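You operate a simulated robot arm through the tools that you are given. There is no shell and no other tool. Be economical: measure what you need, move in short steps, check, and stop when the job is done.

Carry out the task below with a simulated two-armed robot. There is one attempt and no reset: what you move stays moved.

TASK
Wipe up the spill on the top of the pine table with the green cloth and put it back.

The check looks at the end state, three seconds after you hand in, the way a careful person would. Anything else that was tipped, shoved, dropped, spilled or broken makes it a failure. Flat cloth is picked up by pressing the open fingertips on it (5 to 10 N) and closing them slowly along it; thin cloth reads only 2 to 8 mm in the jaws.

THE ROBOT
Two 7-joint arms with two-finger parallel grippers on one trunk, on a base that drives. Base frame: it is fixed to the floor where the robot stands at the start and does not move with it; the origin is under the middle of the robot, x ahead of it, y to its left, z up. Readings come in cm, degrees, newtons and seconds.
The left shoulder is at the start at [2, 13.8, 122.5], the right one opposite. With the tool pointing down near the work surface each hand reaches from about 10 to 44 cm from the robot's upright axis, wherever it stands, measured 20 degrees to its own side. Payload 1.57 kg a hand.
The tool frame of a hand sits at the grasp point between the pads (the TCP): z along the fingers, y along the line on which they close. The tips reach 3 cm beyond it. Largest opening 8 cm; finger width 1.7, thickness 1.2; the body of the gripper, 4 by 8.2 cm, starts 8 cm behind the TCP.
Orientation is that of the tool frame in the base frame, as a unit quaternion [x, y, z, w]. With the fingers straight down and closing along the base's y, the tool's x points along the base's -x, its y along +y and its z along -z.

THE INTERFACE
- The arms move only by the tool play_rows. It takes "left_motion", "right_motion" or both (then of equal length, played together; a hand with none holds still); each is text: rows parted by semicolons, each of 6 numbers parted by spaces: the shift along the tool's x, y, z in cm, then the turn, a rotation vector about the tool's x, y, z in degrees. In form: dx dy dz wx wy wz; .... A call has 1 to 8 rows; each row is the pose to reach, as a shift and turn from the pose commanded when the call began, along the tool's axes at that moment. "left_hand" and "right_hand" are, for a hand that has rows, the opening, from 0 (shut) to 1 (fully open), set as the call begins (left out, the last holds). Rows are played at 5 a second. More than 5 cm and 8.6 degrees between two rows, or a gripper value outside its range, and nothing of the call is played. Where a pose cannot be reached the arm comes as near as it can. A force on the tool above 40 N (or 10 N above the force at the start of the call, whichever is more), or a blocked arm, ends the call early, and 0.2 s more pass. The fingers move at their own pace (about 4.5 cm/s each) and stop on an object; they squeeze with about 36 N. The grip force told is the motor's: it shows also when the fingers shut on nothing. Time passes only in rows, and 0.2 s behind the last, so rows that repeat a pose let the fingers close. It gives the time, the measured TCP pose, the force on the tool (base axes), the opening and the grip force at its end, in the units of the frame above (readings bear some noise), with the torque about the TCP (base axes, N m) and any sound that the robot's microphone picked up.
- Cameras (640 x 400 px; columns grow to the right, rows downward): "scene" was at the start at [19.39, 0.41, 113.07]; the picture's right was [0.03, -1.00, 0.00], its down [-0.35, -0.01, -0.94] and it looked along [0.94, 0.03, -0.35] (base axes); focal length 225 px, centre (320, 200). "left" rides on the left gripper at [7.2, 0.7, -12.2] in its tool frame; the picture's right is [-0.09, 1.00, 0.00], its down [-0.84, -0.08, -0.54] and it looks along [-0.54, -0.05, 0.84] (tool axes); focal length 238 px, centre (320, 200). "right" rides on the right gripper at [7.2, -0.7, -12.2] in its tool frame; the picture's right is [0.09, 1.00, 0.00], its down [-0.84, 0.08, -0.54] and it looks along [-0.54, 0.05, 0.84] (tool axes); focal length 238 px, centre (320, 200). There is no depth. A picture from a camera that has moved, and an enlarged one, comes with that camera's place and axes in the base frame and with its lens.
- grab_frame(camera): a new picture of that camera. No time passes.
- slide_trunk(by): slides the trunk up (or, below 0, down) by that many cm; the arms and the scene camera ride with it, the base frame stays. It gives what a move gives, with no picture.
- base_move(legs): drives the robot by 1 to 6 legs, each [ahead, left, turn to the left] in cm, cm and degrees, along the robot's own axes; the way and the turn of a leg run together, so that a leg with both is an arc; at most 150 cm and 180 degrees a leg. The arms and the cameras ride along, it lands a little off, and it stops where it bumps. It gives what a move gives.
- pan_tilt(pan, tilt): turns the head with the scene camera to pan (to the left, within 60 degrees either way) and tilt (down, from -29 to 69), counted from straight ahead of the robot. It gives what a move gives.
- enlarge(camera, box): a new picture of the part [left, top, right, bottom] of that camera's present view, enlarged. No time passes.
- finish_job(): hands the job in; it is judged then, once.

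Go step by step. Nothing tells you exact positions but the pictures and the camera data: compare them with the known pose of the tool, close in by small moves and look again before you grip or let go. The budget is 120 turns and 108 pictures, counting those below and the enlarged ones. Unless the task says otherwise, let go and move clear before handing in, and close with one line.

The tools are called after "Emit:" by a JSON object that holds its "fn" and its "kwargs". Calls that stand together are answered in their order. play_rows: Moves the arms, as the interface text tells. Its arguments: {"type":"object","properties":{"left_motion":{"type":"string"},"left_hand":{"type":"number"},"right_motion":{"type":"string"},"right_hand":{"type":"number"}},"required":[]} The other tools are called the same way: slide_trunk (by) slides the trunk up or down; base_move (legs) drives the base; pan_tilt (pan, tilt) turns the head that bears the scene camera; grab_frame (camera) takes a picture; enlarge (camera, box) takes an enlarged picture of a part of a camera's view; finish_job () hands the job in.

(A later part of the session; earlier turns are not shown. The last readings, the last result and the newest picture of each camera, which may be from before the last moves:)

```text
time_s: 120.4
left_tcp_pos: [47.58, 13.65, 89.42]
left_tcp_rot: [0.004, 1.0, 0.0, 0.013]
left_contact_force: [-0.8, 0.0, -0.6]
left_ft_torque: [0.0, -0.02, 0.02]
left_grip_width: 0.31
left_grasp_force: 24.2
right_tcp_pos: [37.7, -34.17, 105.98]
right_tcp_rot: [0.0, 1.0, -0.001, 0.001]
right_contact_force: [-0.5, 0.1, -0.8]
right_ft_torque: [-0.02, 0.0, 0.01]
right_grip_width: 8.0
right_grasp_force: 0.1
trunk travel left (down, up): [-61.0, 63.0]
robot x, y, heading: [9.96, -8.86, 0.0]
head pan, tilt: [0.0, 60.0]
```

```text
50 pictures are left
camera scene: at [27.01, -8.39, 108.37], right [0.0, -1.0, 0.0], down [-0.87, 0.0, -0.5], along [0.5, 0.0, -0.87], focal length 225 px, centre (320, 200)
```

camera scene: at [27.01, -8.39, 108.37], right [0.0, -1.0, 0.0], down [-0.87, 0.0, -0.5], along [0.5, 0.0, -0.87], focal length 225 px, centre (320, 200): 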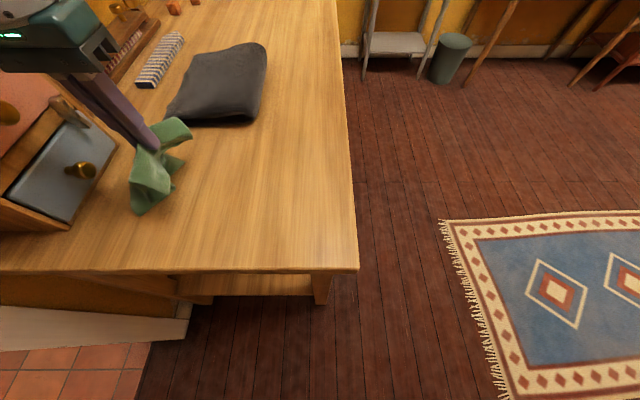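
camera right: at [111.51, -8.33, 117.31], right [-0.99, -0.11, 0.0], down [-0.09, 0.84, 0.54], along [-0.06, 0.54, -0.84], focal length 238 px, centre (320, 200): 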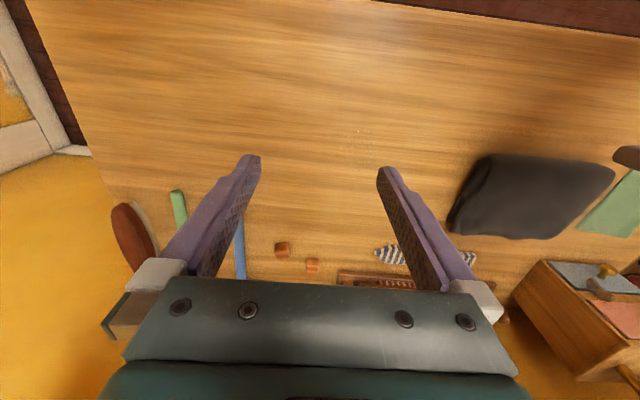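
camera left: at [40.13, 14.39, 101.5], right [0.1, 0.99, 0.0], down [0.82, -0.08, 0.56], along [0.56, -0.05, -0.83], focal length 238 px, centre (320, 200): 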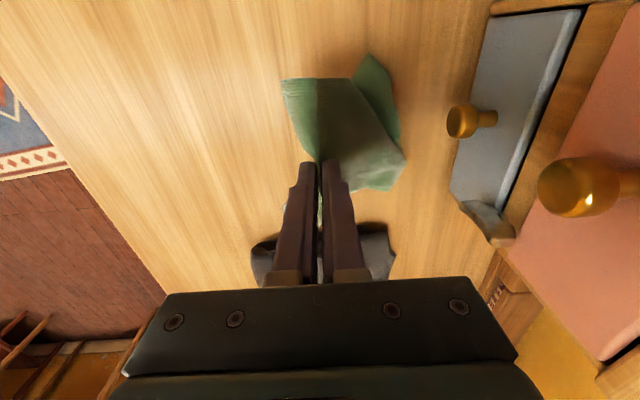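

The tail now lies toward +y as intended. I'll continue down and across.

Emit:
{"fn": "play_rows", "kwargs": {"left_motion": "0 -1 1.5 0 0 0; 0 -2.5 3 0 0 0; 0 -4.5 4.5 0 0 0; 0 -6.5 5.5 0 0 0; 0 -8.5 6.2 0 0 0; 0 -8.5 6.2 0 0 0"}}

Emit:
{"fn": "grab_frame", "kwargs": {"camera": "left"}}

```text
time_s: 121.8
left_tcp_pos: [47.7, 5.12, 83.21]
left_tcp_rot: [0.005, 1.0, 0.0, 0.012]
left_contact_force: [0.1, 0.1, -0.7]
left_ft_torque: [-0.01, 0.02, 0.0]
left_grip_width: 0.3
left_grasp_force: 24.5
right_tcp_pos: [37.62, -34.14, 106.1]
right_tcp_rot: [0.0, 1.0, -0.001, 0.0]
right_contact_force: [-0.2, 0.5, 0.3]
right_ft_torque: [-0.02, 0.02, 0.0]
right_grip_width: 8.02
right_grasp_force: 0.1
trunk travel left (down, up): [-61.0, 63.0]
robot x, y, heading: [10.37, -8.53, -0.2]
head pan, tilt: [0.0, 60.0]
```

```text
49 pictures are left
camera left: at [40.21, 5.86, 95.29], right [0.1, 0.99, 0.0], down [0.82, -0.08, 0.56], along [0.56, -0.05, -0.83], focal length 238 px, centre (320, 200)
```

left: 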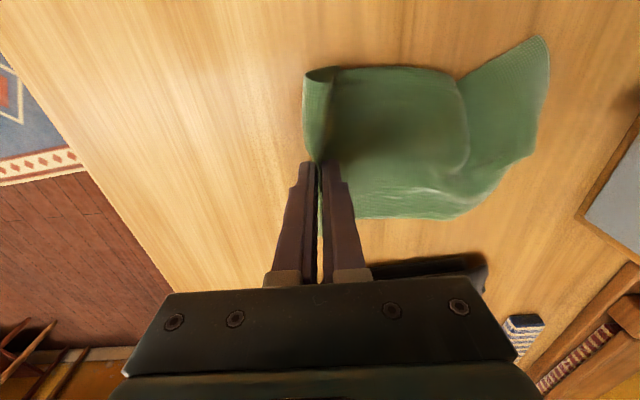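

The cloth is laying out nicely. Pull the remaining distance at low height to stretch it flat.

Emit:
{"fn": "play_rows", "kwargs": {"left_motion": "0 -1.5 0.5 0 0 0; 0 -3 0.8 0 0 0; 0 -4.5 0.9 0 0 0; 0 -6 1 0 0 0; 0 -7 1.1 0 0 0; 0 -7.2 1.1 0 0 0"}}

Emit:
{"fn": "grab_frame", "kwargs": {"camera": "left"}}

Emit:
{"fn": "grab_frame", "kwargs": {"camera": "scene"}}

```text
time_s: 123.2
left_tcp_pos: [47.68, -2.01, 81.97]
left_tcp_rot: [0.004, 1.0, 0.001, 0.012]
left_contact_force: [0.4, 0.0, 0.4]
left_ft_torque: [-0.02, 0.03, 0.07]
left_grip_width: 0.29
left_grasp_force: 23.7
right_tcp_pos: [37.66, -34.21, 106.11]
right_tcp_rot: [0.0, 1.0, -0.002, 0.0]
right_contact_force: [-0.4, 0.0, -0.1]
right_ft_torque: [0.02, -0.02, 0.0]
right_grip_width: 8.01
right_grasp_force: 0.1
trunk travel left (down, up): [-61.0, 63.0]
robot x, y, heading: [10.48, -8.51, -0.1]
head pan, tilt: [0.0, 60.0]
```

```text
48 pictures are left
camera left: at [40.17, -1.35, 94.2], right [0.1, 0.99, 0.0], down [0.82, -0.08, 0.56], along [0.56, -0.05, -0.83], focal length 238 px, centre (320, 200)
```

left: 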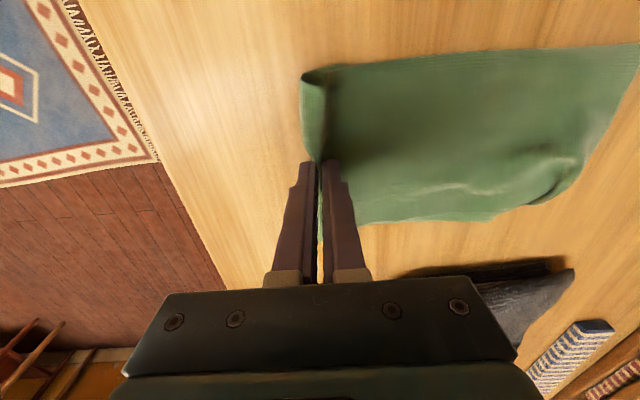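

```text
47 pictures are left
camera scene: at [27.01, -8.37, 108.37], right [0.0, -1.0, 0.0], down [-0.87, 0.0, -0.5], along [0.5, 0.0, -0.87], focal length 225 px, centre (320, 200)
```

scene: 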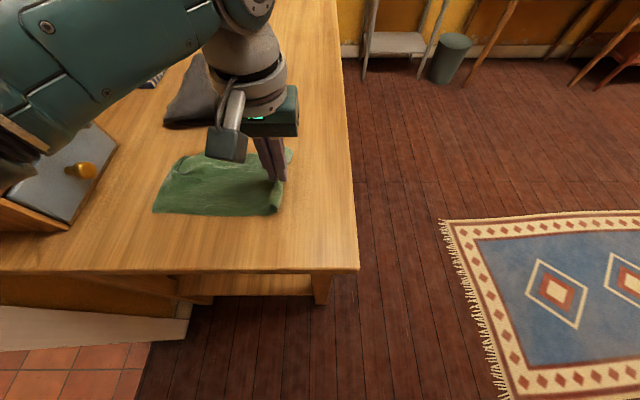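

Very close to the original lay. I'll press lightly and open the fingers along the cloth, reversing the pick-up, so the ridge spreads back flat.

Emit:
{"fn": "play_rows", "kwargs": {"left_motion": "0 0 0.2 0 0 0; 0 0 0.4 0 0 0; 0 0 0.5 0 0 0"}}

Emit:
{"fn": "play_rows", "kwargs": {"left_motion": "0 0 0 0 0 0; 0 0 0 0 0 0", "left_hand": 0.2}}

Emit:
{"fn": "play_rows", "kwargs": {"left_motion": "0 0 0 0 0 0; 0 0 0 0 0 0", "left_hand": 0.4}}

Emit:
{"fn": "play_rows", "kwargs": {"left_motion": "0 0 0 0 0 0; 0 0 0 0 0 0", "left_hand": 0.6}}

Emit:
{"fn": "grab_frame", "kwargs": {"camera": "left"}}

```text
time_s: 124.0
left_tcp_pos: [47.61, -1.94, 81.51]
left_tcp_rot: [0.003, 1.0, 0.0, 0.012]
left_contact_force: [0.0, 0.8, 0.4]
left_ft_torque: [0.0, 0.04, 0.05]
left_grip_width: 0.3
left_grasp_force: 24.1
right_tcp_pos: [37.52, -34.18, 106.04]
right_tcp_rot: [0.0, 1.0, -0.001, 0.0]
right_contact_force: [-0.5, -0.6, -1.0]
right_ft_torque: [-0.01, 0.01, 0.03]
right_grip_width: 8.02
right_grasp_force: 0.0
trunk travel left (down, up): [-61.0, 63.0]
robot x, y, heading: [10.77, -8.31, -0.4]
head pan, tilt: [0.0, 60.0]
```

```text
time_s: 124.6
left_tcp_pos: [47.58, -1.95, 81.62]
left_tcp_rot: [0.005, 1.0, 0.0, 0.012]
left_contact_force: [0.9, 0.6, 0.8]
left_ft_torque: [-0.04, 0.0, 0.04]
left_grip_width: 1.6
left_grasp_force: 0.1
right_tcp_pos: [37.68, -34.26, 106.0]
right_tcp_rot: [0.001, 1.0, 0.0, 0.001]
right_contact_force: [0.0, 0.0, 0.4]
right_ft_torque: [0.0, -0.03, 0.03]
right_grip_width: 7.99
right_grasp_force: 0.0
trunk travel left (down, up): [-61.0, 63.0]
robot x, y, heading: [10.48, -8.18, 0.1]
head pan, tilt: [0.0, 60.0]
```

```text
time_s: 125.2
left_tcp_pos: [47.59, -2.05, 81.57]
left_tcp_rot: [0.005, 1.0, 0.0, 0.011]
left_contact_force: [-0.2, 0.2, 0.0]
left_ft_torque: [-0.02, 0.03, -0.02]
left_grip_width: 3.18
left_grasp_force: 0.1
right_tcp_pos: [37.67, -34.2, 105.99]
right_tcp_rot: [0.001, 1.0, -0.001, 0.0]
right_contact_force: [-0.2, -0.3, -0.9]
right_ft_torque: [0.02, -0.02, 0.02]
right_grip_width: 8.03
right_grasp_force: 0.2
trunk travel left (down, up): [-61.0, 63.0]
robot x, y, heading: [10.15, -8.43, -0.2]
head pan, tilt: [0.0, 60.0]
```

```text
time_s: 125.8
left_tcp_pos: [47.61, -1.95, 81.51]
left_tcp_rot: [0.004, 1.0, 0.0, 0.011]
left_contact_force: [0.3, 0.5, 0.9]
left_ft_torque: [0.0, 0.01, -0.03]
left_grip_width: 4.8
left_grasp_force: 0.0
right_tcp_pos: [37.8, -34.2, 106.01]
right_tcp_rot: [-0.001, 1.0, 0.0, 0.0]
right_contact_force: [0.5, 0.1, 0.2]
right_ft_torque: [0.0, 0.0, -0.03]
right_grip_width: 8.0
right_grasp_force: 0.0
trunk travel left (down, up): [-61.0, 63.0]
robot x, y, heading: [10.47, -8.67, 0.1]
head pan, tilt: [0.0, 60.0]
```

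```text
46 pictures are left
camera left: at [40.16, -1.3, 93.68], right [0.1, 0.99, 0.0], down [0.82, -0.08, 0.56], along [0.56, -0.05, -0.83], focal length 238 px, centre (320, 200)
```

left: 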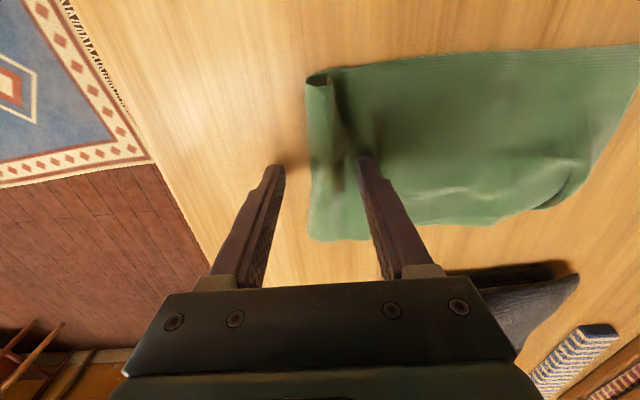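

Emit:
{"fn": "play_rows", "kwargs": {"left_motion": "0 0 -2 0 0 0; 0 0 -6 0 0 0; 0 0 -10 0 0 0; 2 0 -14 0 0 0; 6 0 -16 0 0 0; 10 0 -17 0 0 0; 10 0 -17 0 0 0", "left_hand": 0.6}}

Emit:
{"fn": "grab_frame", "kwargs": {"camera": "left"}}

Emit:
{"fn": "enlarge", "kwargs": {"camera": "scene", "box": [100, 80, 360, 250]}}

```text
time_s: 127.2
left_tcp_pos: [38.57, -1.61, 98.37]
left_tcp_rot: [-0.003, 1.0, 0.003, 0.019]
left_contact_force: [8.9, -4.4, 5.9]
left_ft_torque: [0.41, 1.78, 0.34]
left_grip_width: 4.8
left_grasp_force: 0.1
right_tcp_pos: [37.54, -34.16, 106.11]
right_tcp_rot: [0.001, 1.0, -0.001, 0.0]
right_contact_force: [-0.1, -0.2, -0.1]
right_ft_torque: [0.0, -0.01, 0.03]
right_grip_width: 7.97
right_grasp_force: 0.0
trunk travel left (down, up): [-61.0, 63.0]
robot x, y, heading: [10.18, -8.29, -0.0]
head pan, tilt: [0.0, 60.0]
stopped in row 7 (left hand): the force on the tool passed its limit at 72 N (the readings are from after the stop); the commanded pose is now the measured one
```

```text
45 pictures are left
camera left: at [30.88, -1.04, 110.44], right [0.08, 1.0, 0.01], down [0.82, -0.07, 0.57], along [0.57, -0.04, -0.82], focal length 238 px, centre (320, 200)
```

left: 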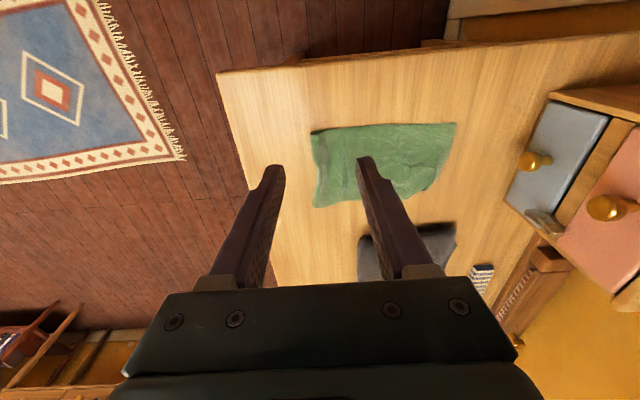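

```text
2.35 times, centred on (230, 165) of scene
camera zoom: at [26.94, -8.29, 108.29], right [0.01, -1.0, 0.0], down [-0.87, -0.01, -0.49], along [0.49, 0.01, -0.87], focal length 529 px, centre (532, 282)
```

zoom: 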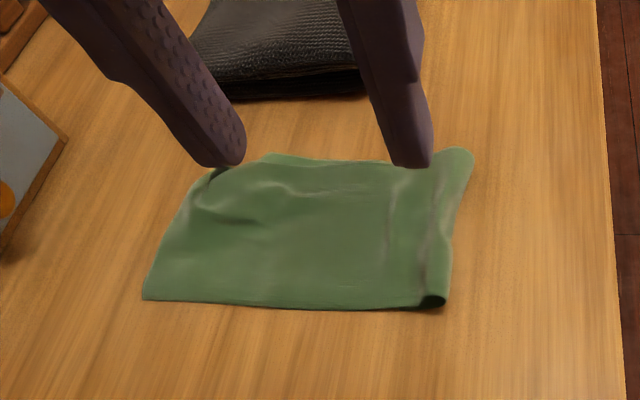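

The cloth is back in place, but its right 4 cm is tucked underneath and it's a bit wrinkled; the hand also brushed the head, so I'll move it clear. Then I'll lift that edge and unfold it.

Emit:
{"fn": "play_rows", "kwargs": {"left_motion": "-3 0 0 0 1 0; -6 1 0 0 2.2 0; -9 1.6 1 0 2.2 0; -9 1.6 5 0 2.2 0; -9 1.6 9 0 2.2 0; -9 1.6 12 0 2.2 0; -9 1.6 12 0 2.2 0", "left_hand": 0.38}}

Emit:
{"fn": "grab_frame", "kwargs": {"camera": "left"}}

```text
time_s: 128.8
left_tcp_pos: [47.81, 0.11, 86.63]
left_tcp_rot: [-0.003, 1.0, 0.003, -0.001]
left_contact_force: [-0.7, 0.1, 0.5]
left_ft_torque: [0.0, -0.02, 0.02]
left_grip_width: 3.04
left_grasp_force: 0.0
right_tcp_pos: [37.68, -34.16, 106.08]
right_tcp_rot: [0.0, 1.0, -0.001, 0.001]
right_contact_force: [0.9, 0.1, 0.3]
right_ft_torque: [0.02, 0.0, -0.01]
right_grip_width: 8.02
right_grasp_force: 0.0
trunk travel left (down, up): [-61.0, 63.0]
robot x, y, heading: [10.3, -8.29, -0.2]
head pan, tilt: [0.0, 60.0]
```

```text
43 pictures are left
camera left: at [40.68, 0.7, 99.02], right [0.09, 1.0, 0.01], down [0.84, -0.08, 0.54], along [0.54, -0.04, -0.84], focal length 238 px, centre (320, 200)
```

left: 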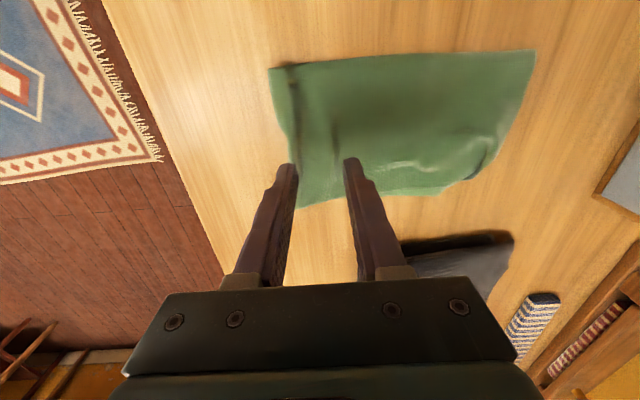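

Emit:
{"fn": "play_rows", "kwargs": {"left_motion": "0 0.3 2.5 0 0 0; 0 0.3 4.4 0 0 0; 0 0.3 4.9 0 0 0; 0 0.3 5.1 0 0 0; 0 0.3 5.25 0 0 0; 0 0.3 5.25 0 0 0"}}

```text
time_s: 130.2
left_tcp_pos: [47.79, 0.45, 81.46]
left_tcp_rot: [-0.004, 1.0, 0.003, -0.001]
left_contact_force: [0.4, 0.3, 2.4]
left_ft_torque: [-0.08, -0.02, 0.02]
left_grip_width: 3.01
left_grasp_force: 0.1
right_tcp_pos: [37.58, -34.22, 106.13]
right_tcp_rot: [0.0, 1.0, -0.001, -0.001]
right_contact_force: [-0.5, 0.4, -0.3]
right_ft_torque: [-0.01, 0.02, -0.03]
right_grip_width: 7.99
right_grasp_force: 0.1
trunk travel left (down, up): [-61.0, 63.0]
robot x, y, heading: [10.02, -8.26, -0.3]
head pan, tilt: [0.0, 60.0]
```

Emit:
{"fn": "play_rows", "kwargs": {"left_motion": "0 0 0.07 0 0 0; 0 0 0.07 0 0 0", "left_hand": 0.26}}

Emit:
{"fn": "play_rows", "kwargs": {"left_motion": "0 0 0 0 0 0; 0 0 0 0 0 0", "left_hand": 0.13}}

Emit:
{"fn": "play_rows", "kwargs": {"left_motion": "0 0 0 0 0 0; 0 0 0 0 0 0; 0 0 0 0 0 0", "left_hand": 0}}

Emit:
{"fn": "play_rows", "kwargs": {"left_motion": "0 0 -1 0 0 0; 0 0 -3 0 0 0; 0 0 -5 0 0 0; 0 0 -7.5 0 0 0; 0 0 -7.5 0 0 0"}}

Emit:
{"fn": "grab_frame", "kwargs": {"camera": "left"}}

Emit:
{"fn": "enlarge", "kwargs": {"camera": "scene", "box": [100, 80, 360, 250]}}

```text
time_s: 130.8
left_tcp_pos: [47.92, 0.44, 81.51]
left_tcp_rot: [-0.002, 1.0, 0.003, -0.001]
left_contact_force: [-0.4, 0.3, 5.4]
left_ft_torque: [-0.1, 0.04, -0.02]
left_grip_width: 2.05
left_grasp_force: 0.1
right_tcp_pos: [37.76, -34.18, 106.05]
right_tcp_rot: [0.0, 1.0, 0.0, 0.0]
right_contact_force: [-0.1, -0.3, 1.1]
right_ft_torque: [0.02, 0.01, 0.02]
right_grip_width: 8.01
right_grasp_force: 0.1
trunk travel left (down, up): [-61.0, 63.0]
robot x, y, heading: [10.37, -8.52, -0.1]
head pan, tilt: [0.0, 60.0]
```

```text
time_s: 131.4
left_tcp_pos: [47.94, 0.39, 81.3]
left_tcp_rot: [-0.004, 1.0, 0.001, -0.001]
left_contact_force: [0.2, -1.6, 6.7]
left_ft_torque: [-0.14, 0.03, 0.04]
left_grip_width: 1.12
left_grasp_force: 0.5
right_tcp_pos: [37.8, -34.09, 106.14]
right_tcp_rot: [0.0, 1.0, -0.001, 0.0]
right_contact_force: [-0.1, -0.1, 0.6]
right_ft_torque: [-0.01, 0.03, 0.0]
right_grip_width: 8.02
right_grasp_force: 0.0
trunk travel left (down, up): [-61.0, 63.0]
robot x, y, heading: [10.75, -8.55, -0.2]
head pan, tilt: [0.0, 60.0]
```

```text
time_s: 132.2
left_tcp_pos: [47.87, 0.35, 81.27]
left_tcp_rot: [-0.003, 1.0, 0.003, -0.001]
left_contact_force: [0.7, -0.2, 6.9]
left_ft_torque: [-0.14, -0.01, 0.02]
left_grip_width: 0.31
left_grasp_force: 24.5
right_tcp_pos: [37.67, -34.26, 105.93]
right_tcp_rot: [0.0, 1.0, -0.001, 0.0]
right_contact_force: [-0.7, 0.1, 0.9]
right_ft_torque: [0.0, -0.01, -0.01]
right_grip_width: 7.99
right_grasp_force: 0.1
trunk travel left (down, up): [-61.0, 63.0]
robot x, y, heading: [10.67, -8.22, -0.3]
head pan, tilt: [0.0, 60.0]
```

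```text
time_s: 133.4
left_tcp_pos: [47.87, 0.53, 88.93]
left_tcp_rot: [-0.003, 1.0, 0.002, -0.002]
left_contact_force: [0.0, -0.3, 0.0]
left_ft_torque: [0.0, 0.01, -0.01]
left_grip_width: 0.28
left_grasp_force: 24.1
right_tcp_pos: [37.75, -34.15, 106.04]
right_tcp_rot: [0.0, 1.0, -0.001, 0.0]
right_contact_force: [0.3, 0.2, -0.3]
right_ft_torque: [-0.05, 0.03, 0.01]
right_grip_width: 7.98
right_grasp_force: 0.1
trunk travel left (down, up): [-61.0, 63.0]
robot x, y, heading: [10.35, -8.48, -0.1]
head pan, tilt: [0.0, 60.0]
```

```text
42 pictures are left
camera left: at [40.74, 1.01, 101.25], right [0.09, 1.0, 0.01], down [0.84, -0.07, 0.54], along [0.54, -0.04, -0.84], focal length 238 px, centre (320, 200)
```

left: 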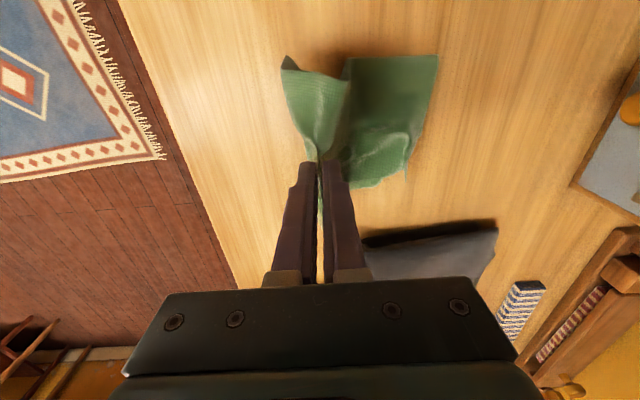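

```text
2.35 times, centred on (230, 165) of scene
camera zoom: at [27.01, -8.38, 108.37], right [0.0, -1.0, 0.0], down [-0.87, 0.0, -0.5], along [0.5, 0.0, -0.87], focal length 529 px, centre (532, 282)
```

zoom: 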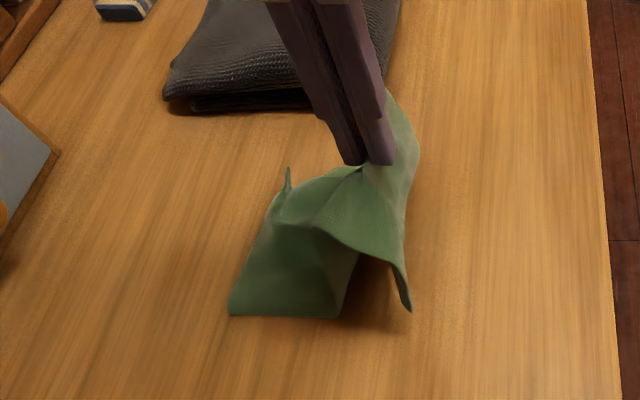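

The tucked part has come free and hangs on the right. I'll lower it while moving slightly to +y so this flap lies outward, then open.

Emit:
{"fn": "play_rows", "kwargs": {"left_motion": "0 -1.5 1 0 0 0; 0 -1.5 2.5 0 0 0; 0 -0.5 4 0 0 0; 0 0.5 5.5 0 0 0; 0 1.2 6.6 0 0 0; 0 1.5 7.3 0 0 0; 0 1.5 7.5 0 0 0; 0 1.5 7.5 0 0 0"}}

Emit:
{"fn": "grab_frame", "kwargs": {"camera": "left"}}

Emit:
{"fn": "enlarge", "kwargs": {"camera": "scene", "box": [100, 80, 360, 250]}}

```text
time_s: 135.2
left_tcp_pos: [47.9, 1.95, 81.53]
left_tcp_rot: [-0.003, 1.0, 0.003, 0.001]
left_contact_force: [2.8, -0.2, 12.0]
left_ft_torque: [-0.07, -0.05, 0.0]
left_grip_width: 0.32
left_grasp_force: 24.3
right_tcp_pos: [37.83, -34.11, 106.12]
right_tcp_rot: [0.0, 1.0, 0.0, 0.0]
right_contact_force: [0.3, -0.6, -0.8]
right_ft_torque: [-0.03, 0.01, 0.02]
right_grip_width: 8.02
right_grasp_force: 0.0
trunk travel left (down, up): [-61.0, 63.0]
robot x, y, heading: [10.4, -8.89, -0.1]
head pan, tilt: [0.0, 60.0]
```

```text
40 pictures are left
camera left: at [40.82, 2.53, 93.8], right [0.09, 1.0, 0.0], down [0.84, -0.07, 0.54], along [0.54, -0.04, -0.84], focal length 238 px, centre (320, 200)
```

left: 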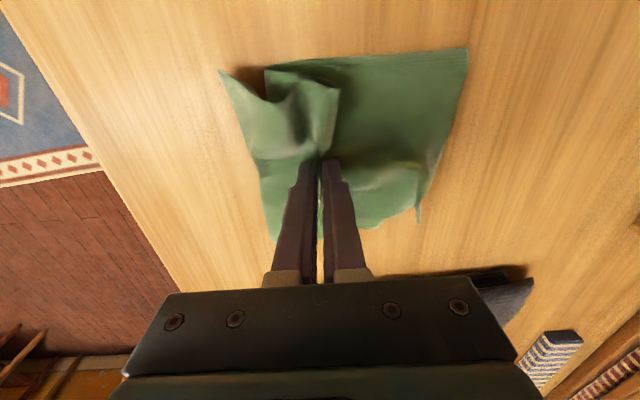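

```text
2.35 times, centred on (230, 165) of scene
camera zoom: at [27.13, -8.36, 108.41], right [0.0, -1.0, 0.0], down [-0.87, 0.0, -0.5], along [0.5, 0.0, -0.87], focal length 529 px, centre (532, 282)
```

zoom: 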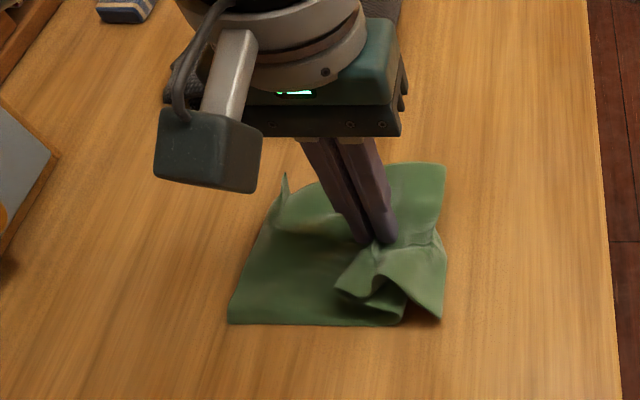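

Good: the flap now lies outward to the right. I'll open along the cloth and lift off to see.

Emit:
{"fn": "play_rows", "kwargs": {"left_motion": "0 0 0 0 0 0; 0 0 0 0 0 0", "left_hand": 0.2}}

Emit:
{"fn": "play_rows", "kwargs": {"left_motion": "0 0 0 0 0 0; 0 0 0 0 0 0", "left_hand": 0.5}}

Emit:
{"fn": "play_rows", "kwargs": {"left_motion": "0 0 -3 0 0 0; 0 0 -7 0 0 0; 0 0 -11 0 0 0; 0 0 -14 0 0 0; 0 0 -14 0 0 0"}}

Emit:
{"fn": "grab_frame", "kwargs": {"camera": "left"}}

Emit:
{"fn": "enlarge", "kwargs": {"camera": "scene", "box": [100, 80, 360, 250]}}

```text
time_s: 135.8
left_tcp_pos: [47.87, 2.16, 81.44]
left_tcp_rot: [-0.003, 1.0, 0.003, -0.001]
left_contact_force: [1.2, 3.3, 14.0]
left_ft_torque: [-0.11, -0.01, 0.02]
left_grip_width: 1.24
left_grasp_force: 0.1
right_tcp_pos: [37.75, -34.04, 106.15]
right_tcp_rot: [0.0, 1.0, -0.001, 0.0]
right_contact_force: [0.8, -1.2, 0.0]
right_ft_torque: [-0.01, 0.02, 0.03]
right_grip_width: 8.02
right_grasp_force: 0.0
trunk travel left (down, up): [-61.0, 63.0]
robot x, y, heading: [10.28, -8.53, -0.4]
head pan, tilt: [0.0, 60.0]
```

```text
time_s: 136.4
left_tcp_pos: [47.92, 2.19, 81.45]
left_tcp_rot: [-0.003, 1.0, 0.003, -0.001]
left_contact_force: [-0.4, 4.6, 15.3]
left_ft_torque: [-0.33, 0.0, 0.0]
left_grip_width: 3.6
left_grasp_force: 0.1
right_tcp_pos: [37.79, -34.02, 106.14]
right_tcp_rot: [0.0, 1.0, 0.001, 0.001]
right_contact_force: [0.9, 0.6, -0.3]
right_ft_torque: [-0.02, 0.0, 0.0]
right_grip_width: 8.0
right_grasp_force: 0.0
trunk travel left (down, up): [-61.0, 63.0]
robot x, y, heading: [10.59, -8.37, -0.1]
head pan, tilt: [0.0, 60.0]
```

```text
time_s: 137.7
left_tcp_pos: [47.82, 1.97, 95.49]
left_tcp_rot: [-0.004, 1.0, 0.003, -0.001]
left_contact_force: [0.6, -0.3, 0.4]
left_ft_torque: [-0.02, 0.03, -0.02]
left_grip_width: 3.99
left_grasp_force: 0.1
right_tcp_pos: [37.7, -33.98, 105.95]
right_tcp_rot: [0.0, 1.0, 0.0, 0.0]
right_contact_force: [0.5, -0.1, -0.5]
right_ft_torque: [0.0, 0.03, 0.0]
right_grip_width: 8.0
right_grasp_force: 0.1
trunk travel left (down, up): [-61.0, 63.0]
robot x, y, heading: [10.18, -8.8, -0.1]
head pan, tilt: [0.0, 60.0]
```

```text
38 pictures are left
camera left: at [40.64, 2.47, 107.81], right [0.09, 1.0, 0.01], down [0.84, -0.08, 0.54], along [0.54, -0.04, -0.84], focal length 238 px, centre (320, 200)
```

left: 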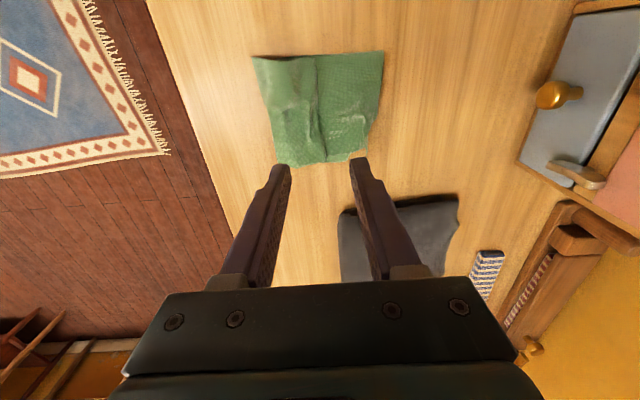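

```text
2.35 times, centred on (230, 165) of scene
camera zoom: at [27.01, -8.38, 108.37], right [0.0, -1.0, 0.0], down [-0.87, 0.0, -0.5], along [0.5, 0.0, -0.87], focal length 529 px, centre (532, 282)
```

zoom: 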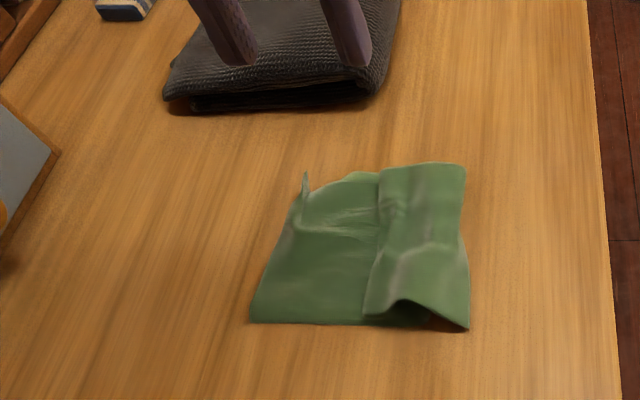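

Now the cloth lies as a Z-fold from y ≈ −4.5 to 9. I'll turn the hand 90° (camera side away from the cabinet), pinch the left edge and draw it out to y ≈ 18.

Emit:
{"fn": "play_rows", "kwargs": {"left_motion": "0 0 0 0 0 -8.5; 0 0 0 0 0 -17; 0 0 0 0 0 -25.5; 0 0 0 0 0 -34; 0 0 0 0 0 -42.5; 0 0 0 0 0 -51; 0 0 0 0 0 -59.5; 0 0 0 0 0 -68"}}

Emit:
{"fn": "play_rows", "kwargs": {"left_motion": "0 0 0 0 0 -8; 0 0 0 0 0 -16; 0 0 0 0 0 -22; 0 0 0 0 0 -22"}}

```text
time_s: 139.4
left_tcp_pos: [47.85, 1.89, 95.39]
left_tcp_rot: [-0.562, 0.827, 0.003, 0.001]
left_contact_force: [-0.3, -0.2, -0.1]
left_ft_torque: [0.02, -0.01, 0.0]
left_grip_width: 3.99
left_grasp_force: 0.1
right_tcp_pos: [37.73, -34.19, 105.94]
right_tcp_rot: [0.0, 1.0, -0.001, 0.0]
right_contact_force: [0.1, -0.4, -0.4]
right_ft_torque: [-0.02, 0.01, 0.01]
right_grip_width: 8.01
right_grasp_force: 0.1
trunk travel left (down, up): [-61.0, 63.0]
robot x, y, heading: [10.3, -8.32, -0.2]
head pan, tilt: [0.0, 60.0]
```

```text
time_s: 140.4
left_tcp_pos: [47.8, 1.96, 95.38]
left_tcp_rot: [0.71, -0.704, -0.003, -0.001]
left_contact_force: [-0.2, -0.3, -0.3]
left_ft_torque: [0.02, -0.01, 0.01]
left_grip_width: 3.98
left_grasp_force: 0.0
right_tcp_pos: [37.68, -34.17, 106.01]
right_tcp_rot: [-0.001, 1.0, -0.001, 0.001]
right_contact_force: [0.0, 0.5, 0.6]
right_ft_torque: [0.04, 0.01, -0.01]
right_grip_width: 7.99
right_grasp_force: 0.1
trunk travel left (down, up): [-61.0, 63.0]
robot x, y, heading: [10.2, -8.39, -0.0]
head pan, tilt: [0.0, 60.0]
```

Emit:
{"fn": "play_rows", "kwargs": {"left_motion": "-2.5 0.4 0 0 0 0; -5 0.8 2 0 0 0; -5 0.8 6 0 0 0; -5 0.8 9 0 0 0; -5 0.8 9 0 0 0"}}

Emit:
{"fn": "grab_frame", "kwargs": {"camera": "left"}}

Emit:
{"fn": "enlarge", "kwargs": {"camera": "scene", "box": [100, 80, 360, 250]}}

```text
time_s: 141.7
left_tcp_pos: [46.96, 7.05, 86.42]
left_tcp_rot: [0.709, -0.705, -0.001, -0.002]
left_contact_force: [-0.2, -0.4, 0.7]
left_ft_torque: [0.0, -0.02, 0.03]
left_grip_width: 4.01
left_grasp_force: 0.1
right_tcp_pos: [37.65, -34.16, 106.02]
right_tcp_rot: [-0.001, 1.0, -0.001, 0.0]
right_contact_force: [0.4, 0.2, 0.6]
right_ft_torque: [-0.03, -0.02, 0.02]
right_grip_width: 8.02
right_grasp_force: 0.0
trunk travel left (down, up): [-61.0, 63.0]
robot x, y, heading: [10.51, -8.39, -0.1]
head pan, tilt: [0.0, 60.0]
```

```text
36 pictures are left
camera left: at [46.39, -0.3, 98.64], right [-1.0, 0.09, 0.0], down [0.07, 0.83, 0.55], along [0.04, 0.54, -0.84], focal length 238 px, centre (320, 200)
```

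left: 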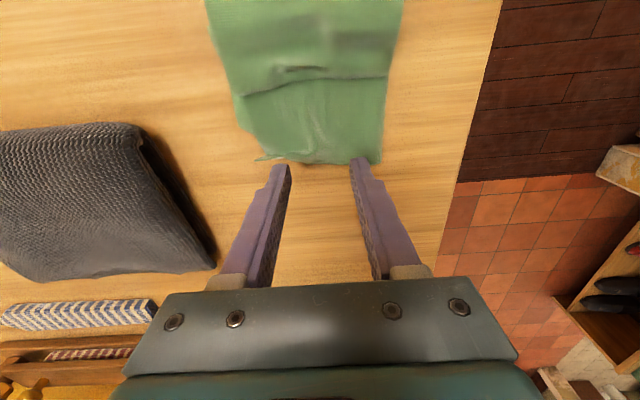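

```text
2.35 times, centred on (230, 165) of scene
camera zoom: at [27.01, -8.38, 108.37], right [0.0, -1.0, 0.0], down [-0.87, 0.0, -0.5], along [0.5, 0.0, -0.87], focal length 529 px, centre (532, 282)
```

zoom: 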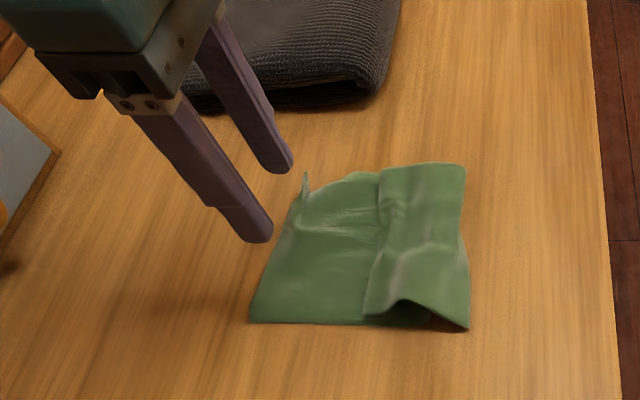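

Emit:
{"fn": "play_rows", "kwargs": {"left_motion": "-0.7 0 2.5 0 0 0; -0.7 0 4.2 0 0 0; -0.7 0 4.7 0 0 0; -0.7 0 4.9 0 0 0; -0.7 0 5.05 0 0 0; -0.7 0 5.05 0 0 0"}}

```text
time_s: 143.1
left_tcp_pos: [47.02, 7.59, 81.41]
left_tcp_rot: [0.709, -0.705, -0.002, -0.001]
left_contact_force: [-0.7, 0.6, 4.8]
left_ft_torque: [0.01, -0.1, -0.02]
left_grip_width: 3.96
left_grasp_force: 0.2
right_tcp_pos: [37.64, -34.2, 106.06]
right_tcp_rot: [0.0, 1.0, -0.001, 0.001]
right_contact_force: [0.0, 0.2, -0.2]
right_ft_torque: [-0.01, -0.03, -0.01]
right_grip_width: 8.01
right_grasp_force: 0.0
trunk travel left (down, up): [-61.0, 63.0]
robot x, y, heading: [10.27, -8.79, 0.0]
head pan, tilt: [0.0, 60.0]
```

Emit:
{"fn": "play_rows", "kwargs": {"left_motion": "0 0 0.06 0 0 0; 0 0 0.06 0 0 0", "left_hand": 0.38}}

Emit:
{"fn": "play_rows", "kwargs": {"left_motion": "0 0 0 0 0 0; 0 0 0 0 0 0", "left_hand": 0.26}}

Emit:
{"fn": "play_rows", "kwargs": {"left_motion": "0 0 0 0 0 0; 0 0 0 0 0 0", "left_hand": 0.13}}

Emit:
{"fn": "play_rows", "kwargs": {"left_motion": "0 0 0 0 0 0; 0 0 0 0 0 0; 0 0 0 0 0 0", "left_hand": 0}}

Emit:
{"fn": "play_rows", "kwargs": {"left_motion": "0 0 -0.6 0 0 0; -0.5 0 -1.5 0 0 0; -2 0 -1.5 0 0 0; -2 0 -1.5 0 0 0"}}

Emit:
{"fn": "grab_frame", "kwargs": {"camera": "left"}}

Emit:
{"fn": "enlarge", "kwargs": {"camera": "scene", "box": [100, 80, 360, 250]}}

```text
time_s: 143.7
left_tcp_pos: [47.05, 7.63, 81.35]
left_tcp_rot: [0.709, -0.705, -0.003, -0.001]
left_contact_force: [-0.1, -0.4, 10.3]
left_ft_torque: [-0.06, -0.22, 0.03]
left_grip_width: 2.94
left_grasp_force: 0.0
right_tcp_pos: [37.63, -34.22, 105.96]
right_tcp_rot: [0.001, 1.0, 0.0, 0.0]
right_contact_force: [0.5, -0.7, 0.1]
right_ft_torque: [0.01, 0.01, -0.01]
right_grip_width: 7.98
right_grasp_force: 0.0
trunk travel left (down, up): [-61.0, 63.0]
robot x, y, heading: [10.1, -8.14, 0.0]
head pan, tilt: [0.0, 60.0]
```

```text
time_s: 144.2
left_tcp_pos: [47.13, 7.73, 81.3]
left_tcp_rot: [0.709, -0.705, -0.002, -0.001]
left_contact_force: [0.3, -1.0, 10.2]
left_ft_torque: [-0.02, -0.15, -0.01]
left_grip_width: 2.13
left_grasp_force: 0.6
right_tcp_pos: [37.84, -34.1, 106.06]
right_tcp_rot: [0.0, 1.0, 0.0, 0.0]
right_contact_force: [-0.7, 0.2, 0.3]
right_ft_torque: [0.0, 0.01, 0.01]
right_grip_width: 8.0
right_grasp_force: 0.0
trunk travel left (down, up): [-61.0, 63.0]
robot x, y, heading: [10.65, -8.46, -0.1]
head pan, tilt: [0.0, 60.0]
```

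```text
time_s: 144.8
left_tcp_pos: [47.06, 7.67, 81.3]
left_tcp_rot: [0.709, -0.705, -0.003, -0.001]
left_contact_force: [0.6, -0.1, 11.6]
left_ft_torque: [-0.01, -0.12, -0.02]
left_grip_width: 1.12
left_grasp_force: 0.3
right_tcp_pos: [37.69, -34.17, 106.03]
right_tcp_rot: [-0.001, 1.0, 0.0, 0.0]
right_contact_force: [-0.1, 0.1, -0.1]
right_ft_torque: [0.01, 0.01, -0.03]
right_grip_width: 7.99
right_grasp_force: 0.0
trunk travel left (down, up): [-61.0, 63.0]
robot x, y, heading: [10.41, -8.34, -0.0]
head pan, tilt: [0.0, 60.0]
```

```text
time_s: 145.7
left_tcp_pos: [47.18, 7.75, 81.28]
left_tcp_rot: [0.71, -0.704, -0.003, -0.002]
left_contact_force: [1.3, 0.4, 12.0]
left_ft_torque: [-0.05, -0.07, 0.0]
left_grip_width: 0.25
left_grasp_force: 23.7
right_tcp_pos: [37.79, -34.2, 106.21]
right_tcp_rot: [0.0, 1.0, 0.0, 0.0]
right_contact_force: [-0.1, -0.9, 0.2]
right_ft_torque: [0.02, -0.01, 0.01]
right_grip_width: 8.0
right_grasp_force: 0.0
trunk travel left (down, up): [-61.0, 63.0]
robot x, y, heading: [10.44, -8.63, -0.2]
head pan, tilt: [0.0, 60.0]
```

```text
time_s: 146.7
left_tcp_pos: [46.97, 9.59, 82.73]
left_tcp_rot: [0.71, -0.705, -0.004, 0.0]
left_contact_force: [0.4, -0.2, -0.4]
left_ft_torque: [0.0, -0.03, 0.0]
left_grip_width: 0.25
left_grasp_force: 24.0
right_tcp_pos: [37.65, -34.23, 106.07]
right_tcp_rot: [0.001, 1.0, -0.001, 0.0]
right_contact_force: [0.3, 0.6, -0.3]
right_ft_torque: [0.02, -0.01, 0.0]
right_grip_width: 8.01
right_grasp_force: 0.0
trunk travel left (down, up): [-61.0, 63.0]
robot x, y, heading: [10.06, -8.58, -0.0]
head pan, tilt: [0.0, 60.0]
```

```text
34 pictures are left
camera left: at [46.4, 2.41, 95.08], right [-1.0, 0.09, 0.0], down [0.07, 0.83, 0.55], along [0.04, 0.54, -0.84], focal length 238 px, centre (320, 200)
```

left: 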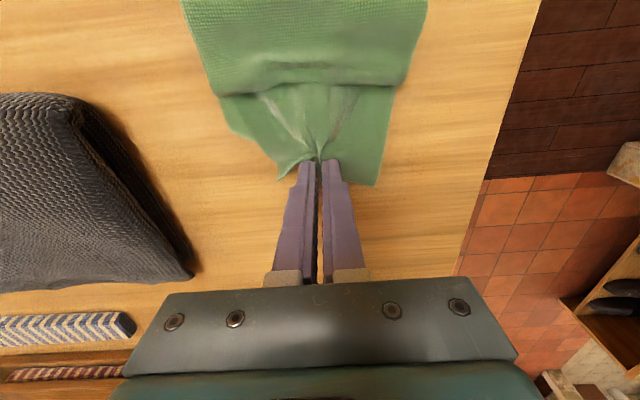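

```text
2.35 times, centred on (230, 165) of scene
camera zoom: at [27.01, -8.38, 108.37], right [0.0, -1.0, 0.0], down [-0.87, 0.0, -0.5], along [0.5, 0.0, -0.87], focal length 529 px, centre (532, 282)
```

zoom: 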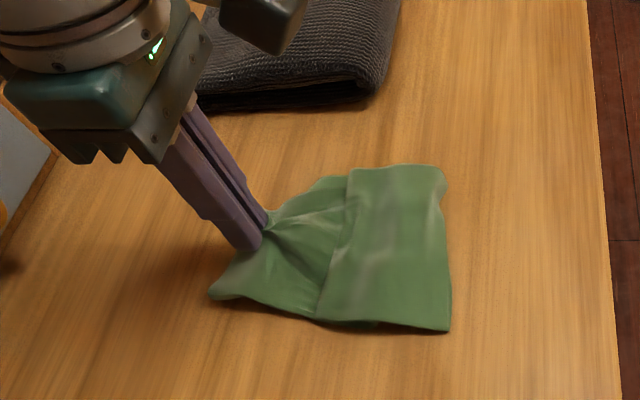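

Pulling works, though the top layer rides along. I'll pull the left edge out to its home (y ≈ 19), release, then draw the right edge (the top layer) back out to the right.

Emit:
{"fn": "play_rows", "kwargs": {"left_motion": "-1.5 0 0.3 0 0 0; -3 0 0.5 0 0 0; -4.5 0 0.6 0 0 0; -6 0 0.7 0 0 0; -7.2 0 0.8 0 0 0; -8 0 0.9 0 0 0; -8 0 0.9 0 0 0"}}

Emit:
{"fn": "grab_frame", "kwargs": {"camera": "left"}}

Emit:
{"fn": "grab_frame", "kwargs": {"camera": "scene"}}

```text
time_s: 148.2
left_tcp_pos: [46.95, 17.68, 81.97]
left_tcp_rot: [0.71, -0.704, -0.002, -0.001]
left_contact_force: [-0.4, -0.3, -0.1]
left_ft_torque: [-0.03, -0.02, 0.02]
left_grip_width: 0.28
left_grasp_force: 23.8
right_tcp_pos: [37.77, -34.09, 106.06]
right_tcp_rot: [0.0, 1.0, -0.001, 0.0]
right_contact_force: [-0.4, -0.4, -0.5]
right_ft_torque: [0.0, 0.02, 0.01]
right_grip_width: 7.99
right_grasp_force: 0.1
trunk travel left (down, up): [-61.0, 63.0]
robot x, y, heading: [10.35, -8.51, -0.2]
head pan, tilt: [0.0, 60.0]
```

```text
32 pictures are left
camera left: at [46.34, 10.46, 94.2], right [-1.0, 0.09, 0.0], down [0.07, 0.83, 0.55], along [0.04, 0.54, -0.84], focal length 238 px, centre (320, 200)
```

left: 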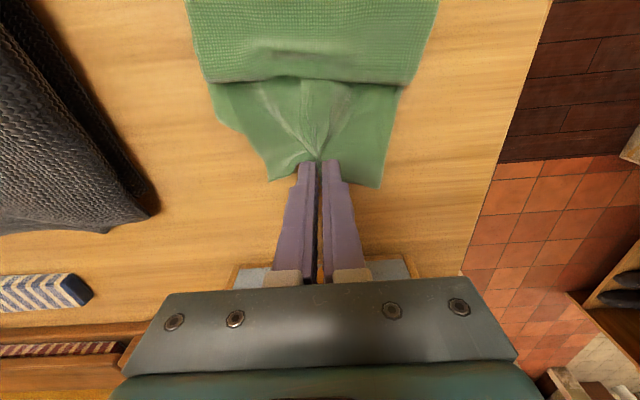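

```text
31 pictures are left
camera scene: at [27.01, -8.38, 108.37], right [0.0, -1.0, 0.0], down [-0.87, 0.0, -0.5], along [0.5, 0.0, -0.87], focal length 225 px, centre (320, 200)
```

scene: 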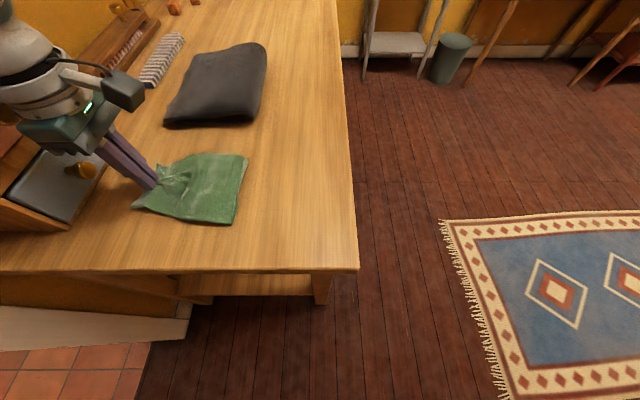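

It slid as a whole, with the left edge now home. Release it here and go for the right edge.

Emit:
{"fn": "play_rows", "kwargs": {"left_motion": "0 0 0.3 0 0 0; 0 0 0.4 0 0 0"}}

Emit:
{"fn": "play_rows", "kwargs": {"left_motion": "0 0 0 0 0 0; 0 0 0 0 0 0; 0 0 0 0 0 0", "left_hand": 0.45}}

Emit:
{"fn": "play_rows", "kwargs": {"left_motion": "0 0 -3 0 0 0; 0 0 -6 0 0 0; 5 0 -8 0 0 0; 10 0 -9 0 0 0; 14 0 -9 0 0 0; 14 0 -9 0 0 0"}}

Emit:
{"fn": "grab_frame", "kwargs": {"camera": "left"}}

Emit:
{"fn": "enlarge", "kwargs": {"camera": "scene", "box": [80, 80, 340, 250]}}

```text
time_s: 148.8
left_tcp_pos: [46.9, 17.72, 81.66]
left_tcp_rot: [0.71, -0.705, -0.002, -0.002]
left_contact_force: [0.1, 0.2, 0.3]
left_ft_torque: [0.0, 0.01, 0.01]
left_grip_width: 0.27
left_grasp_force: 24.2
right_tcp_pos: [37.63, -34.24, 106.06]
right_tcp_rot: [0.0, 1.0, -0.001, 0.0]
right_contact_force: [0.5, 0.5, 0.4]
right_ft_torque: [0.0, -0.03, -0.01]
right_grip_width: 7.99
right_grasp_force: 0.0
trunk travel left (down, up): [-61.0, 63.0]
robot x, y, heading: [10.23, -8.29, 0.1]
head pan, tilt: [0.0, 60.0]
```

```text
time_s: 149.7
left_tcp_pos: [46.8, 17.64, 81.53]
left_tcp_rot: [0.709, -0.705, -0.003, -0.001]
left_contact_force: [0.3, -0.6, 0.2]
left_ft_torque: [0.01, 0.01, 0.01]
left_grip_width: 3.6
left_grasp_force: 0.0
right_tcp_pos: [37.57, -34.25, 106.06]
right_tcp_rot: [0.001, 1.0, -0.001, 0.0]
right_contact_force: [0.1, 0.2, -0.4]
right_ft_torque: [-0.03, 0.01, 0.0]
right_grip_width: 8.01
right_grasp_force: 0.0
trunk travel left (down, up): [-61.0, 63.0]
robot x, y, heading: [10.72, -8.62, 0.1]
head pan, tilt: [0.0, 60.0]
```

```text
refused: row 3 steps farther than a row can; nothing moved
```

```text
30 pictures are left
camera left: at [46.32, 10.43, 93.83], right [-1.0, 0.09, 0.0], down [0.07, 0.83, 0.55], along [0.04, 0.54, -0.84], focal length 238 px, centre (320, 200)
```

left: 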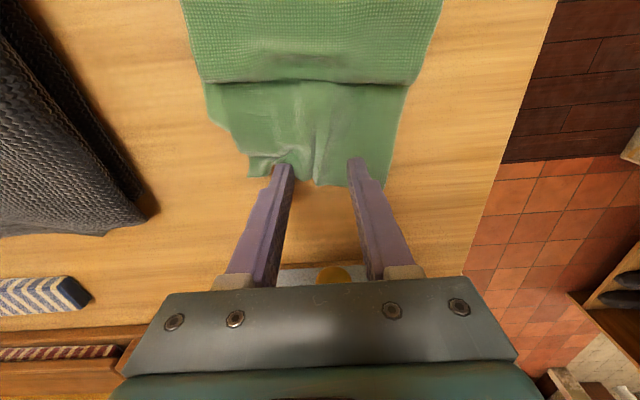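

```text
2.35 times, centred on (210, 165) of scene
camera zoom: at [27.01, -8.38, 108.37], right [0.0, -1.0, 0.0], down [-0.87, 0.0, -0.5], along [0.5, 0.0, -0.87], focal length 529 px, centre (579, 282)
```

zoom: 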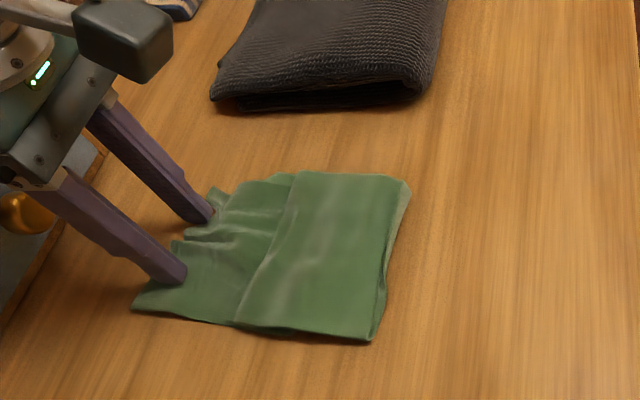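

Emit:
{"fn": "play_rows", "kwargs": {"left_motion": "0 0 -3 0 0 0; 0 0 -6 0 0 0; 4 0 -7.5 0 0 0; 8 0 -8 0 0 0; 12 0.3 -7 0 0 0; 12.2 0.3 -4 0 0 0; 12.2 0.3 -4 0 0 0"}}

Emit:
{"fn": "enlarge", "kwargs": {"camera": "scene", "box": [80, 80, 340, 250]}}

Emit:
{"fn": "grab_frame", "kwargs": {"camera": "left"}}

```text
time_s: 151.2
left_tcp_pos: [46.59, 5.35, 85.45]
left_tcp_rot: [0.709, -0.705, -0.002, -0.001]
left_contact_force: [-0.3, 0.0, 0.7]
left_ft_torque: [-0.02, -0.02, 0.02]
left_grip_width: 3.62
left_grasp_force: 0.0
right_tcp_pos: [37.67, -34.15, 106.1]
right_tcp_rot: [-0.001, 1.0, -0.001, 0.0]
right_contact_force: [0.1, 0.0, -0.5]
right_ft_torque: [-0.01, 0.03, 0.02]
right_grip_width: 8.02
right_grasp_force: 0.0
trunk travel left (down, up): [-61.0, 63.0]
robot x, y, heading: [10.23, -8.76, -0.2]
head pan, tilt: [0.0, 60.0]
```

```text
2.35 times, centred on (210, 165) of scene
camera zoom: at [27.01, -8.38, 108.37], right [0.0, -1.0, 0.0], down [-0.87, 0.0, -0.5], along [0.5, 0.0, -0.87], focal length 529 px, centre (579, 282)
```

zoom: 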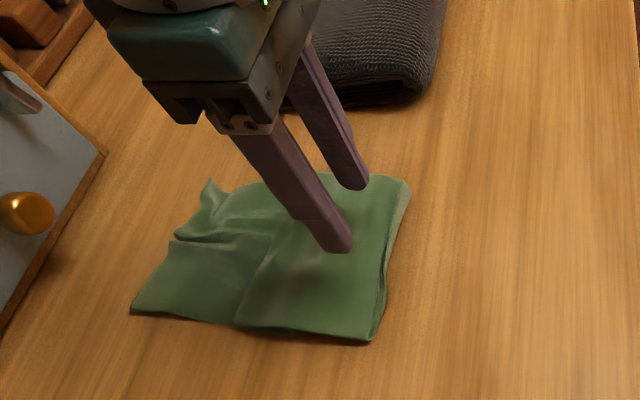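

```text
27 pictures are left
camera left: at [46.08, -1.87, 97.69], right [-1.0, 0.09, 0.0], down [0.07, 0.83, 0.55], along [0.04, 0.54, -0.84], focal length 238 px, centre (320, 200)
```

left: 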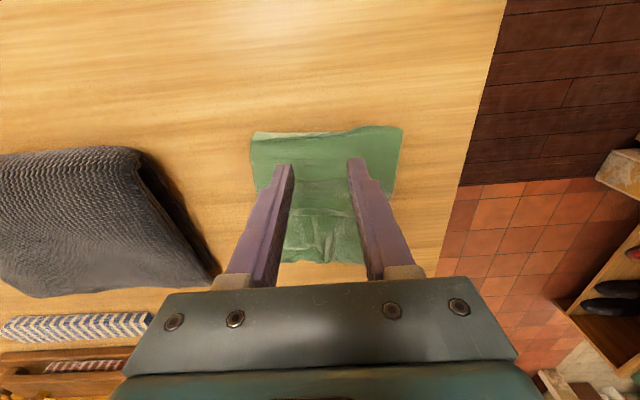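

Emit:
{"fn": "play_rows", "kwargs": {"left_motion": "0 0 2 0 0 0; 0 0 3.2 0 0 0; 0 0 3.6 0 0 0; 0 0 3.8 0 0 0; 0 0 3.95 0 0 0; 0 0 3.95 0 0 0"}}

```text
time_s: 152.7
left_tcp_pos: [46.76, 5.48, 81.54]
left_tcp_rot: [0.71, -0.705, -0.003, 0.0]
left_contact_force: [-0.4, -0.7, -0.3]
left_ft_torque: [0.02, 0.01, -0.03]
left_grip_width: 3.59
left_grasp_force: 0.1
right_tcp_pos: [37.69, -34.21, 106.03]
right_tcp_rot: [0.0, 1.0, -0.001, 0.0]
right_contact_force: [0.5, 0.2, -0.7]
right_ft_torque: [-0.01, 0.01, -0.01]
right_grip_width: 7.98
right_grasp_force: 0.1
trunk travel left (down, up): [-61.0, 63.0]
robot x, y, heading: [10.31, -8.38, -0.1]
head pan, tilt: [0.0, 60.0]
```

Emit:
{"fn": "play_rows", "kwargs": {"left_motion": "0 0 0.12 0 0 0; 0 0 0.2 0 0 0; 0 0 0.2 0 0 0"}}

```text
time_s: 153.4
left_tcp_pos: [46.66, 5.52, 81.26]
left_tcp_rot: [0.709, -0.705, -0.003, -0.001]
left_contact_force: [-0.3, -0.2, -0.2]
left_ft_torque: [0.01, 0.0, 0.0]
left_grip_width: 3.61
left_grasp_force: 0.0
right_tcp_pos: [37.85, -34.22, 106.06]
right_tcp_rot: [0.0, 1.0, -0.001, 0.0]
right_contact_force: [0.7, 0.5, -0.5]
right_ft_torque: [0.01, 0.01, 0.04]
right_grip_width: 8.02
right_grasp_force: 0.0
trunk travel left (down, up): [-61.0, 63.0]
robot x, y, heading: [10.35, -8.47, 0.2]
head pan, tilt: [0.0, 60.0]
```

Emit:
{"fn": "play_rows", "kwargs": {"left_motion": "0 0 0.1 0 0 0; 0 0 0.15 0 0 0; 0 0 0.15 0 0 0"}}

```text
time_s: 154.2
left_tcp_pos: [46.73, 5.53, 81.2]
left_tcp_rot: [0.709, -0.705, -0.002, -0.001]
left_contact_force: [-0.5, 0.7, 3.7]
left_ft_torque: [-0.02, 0.05, 0.0]
left_grip_width: 3.59
left_grasp_force: 0.0
right_tcp_pos: [37.68, -34.28, 105.96]
right_tcp_rot: [-0.001, 1.0, -0.001, 0.0]
right_contact_force: [-0.1, -0.5, -0.3]
right_ft_torque: [0.0, -0.01, 0.0]
right_grip_width: 8.01
right_grasp_force: 0.1
trunk travel left (down, up): [-61.0, 63.0]
robot x, y, heading: [10.38, -8.38, -0.1]
head pan, tilt: [0.0, 60.0]
```

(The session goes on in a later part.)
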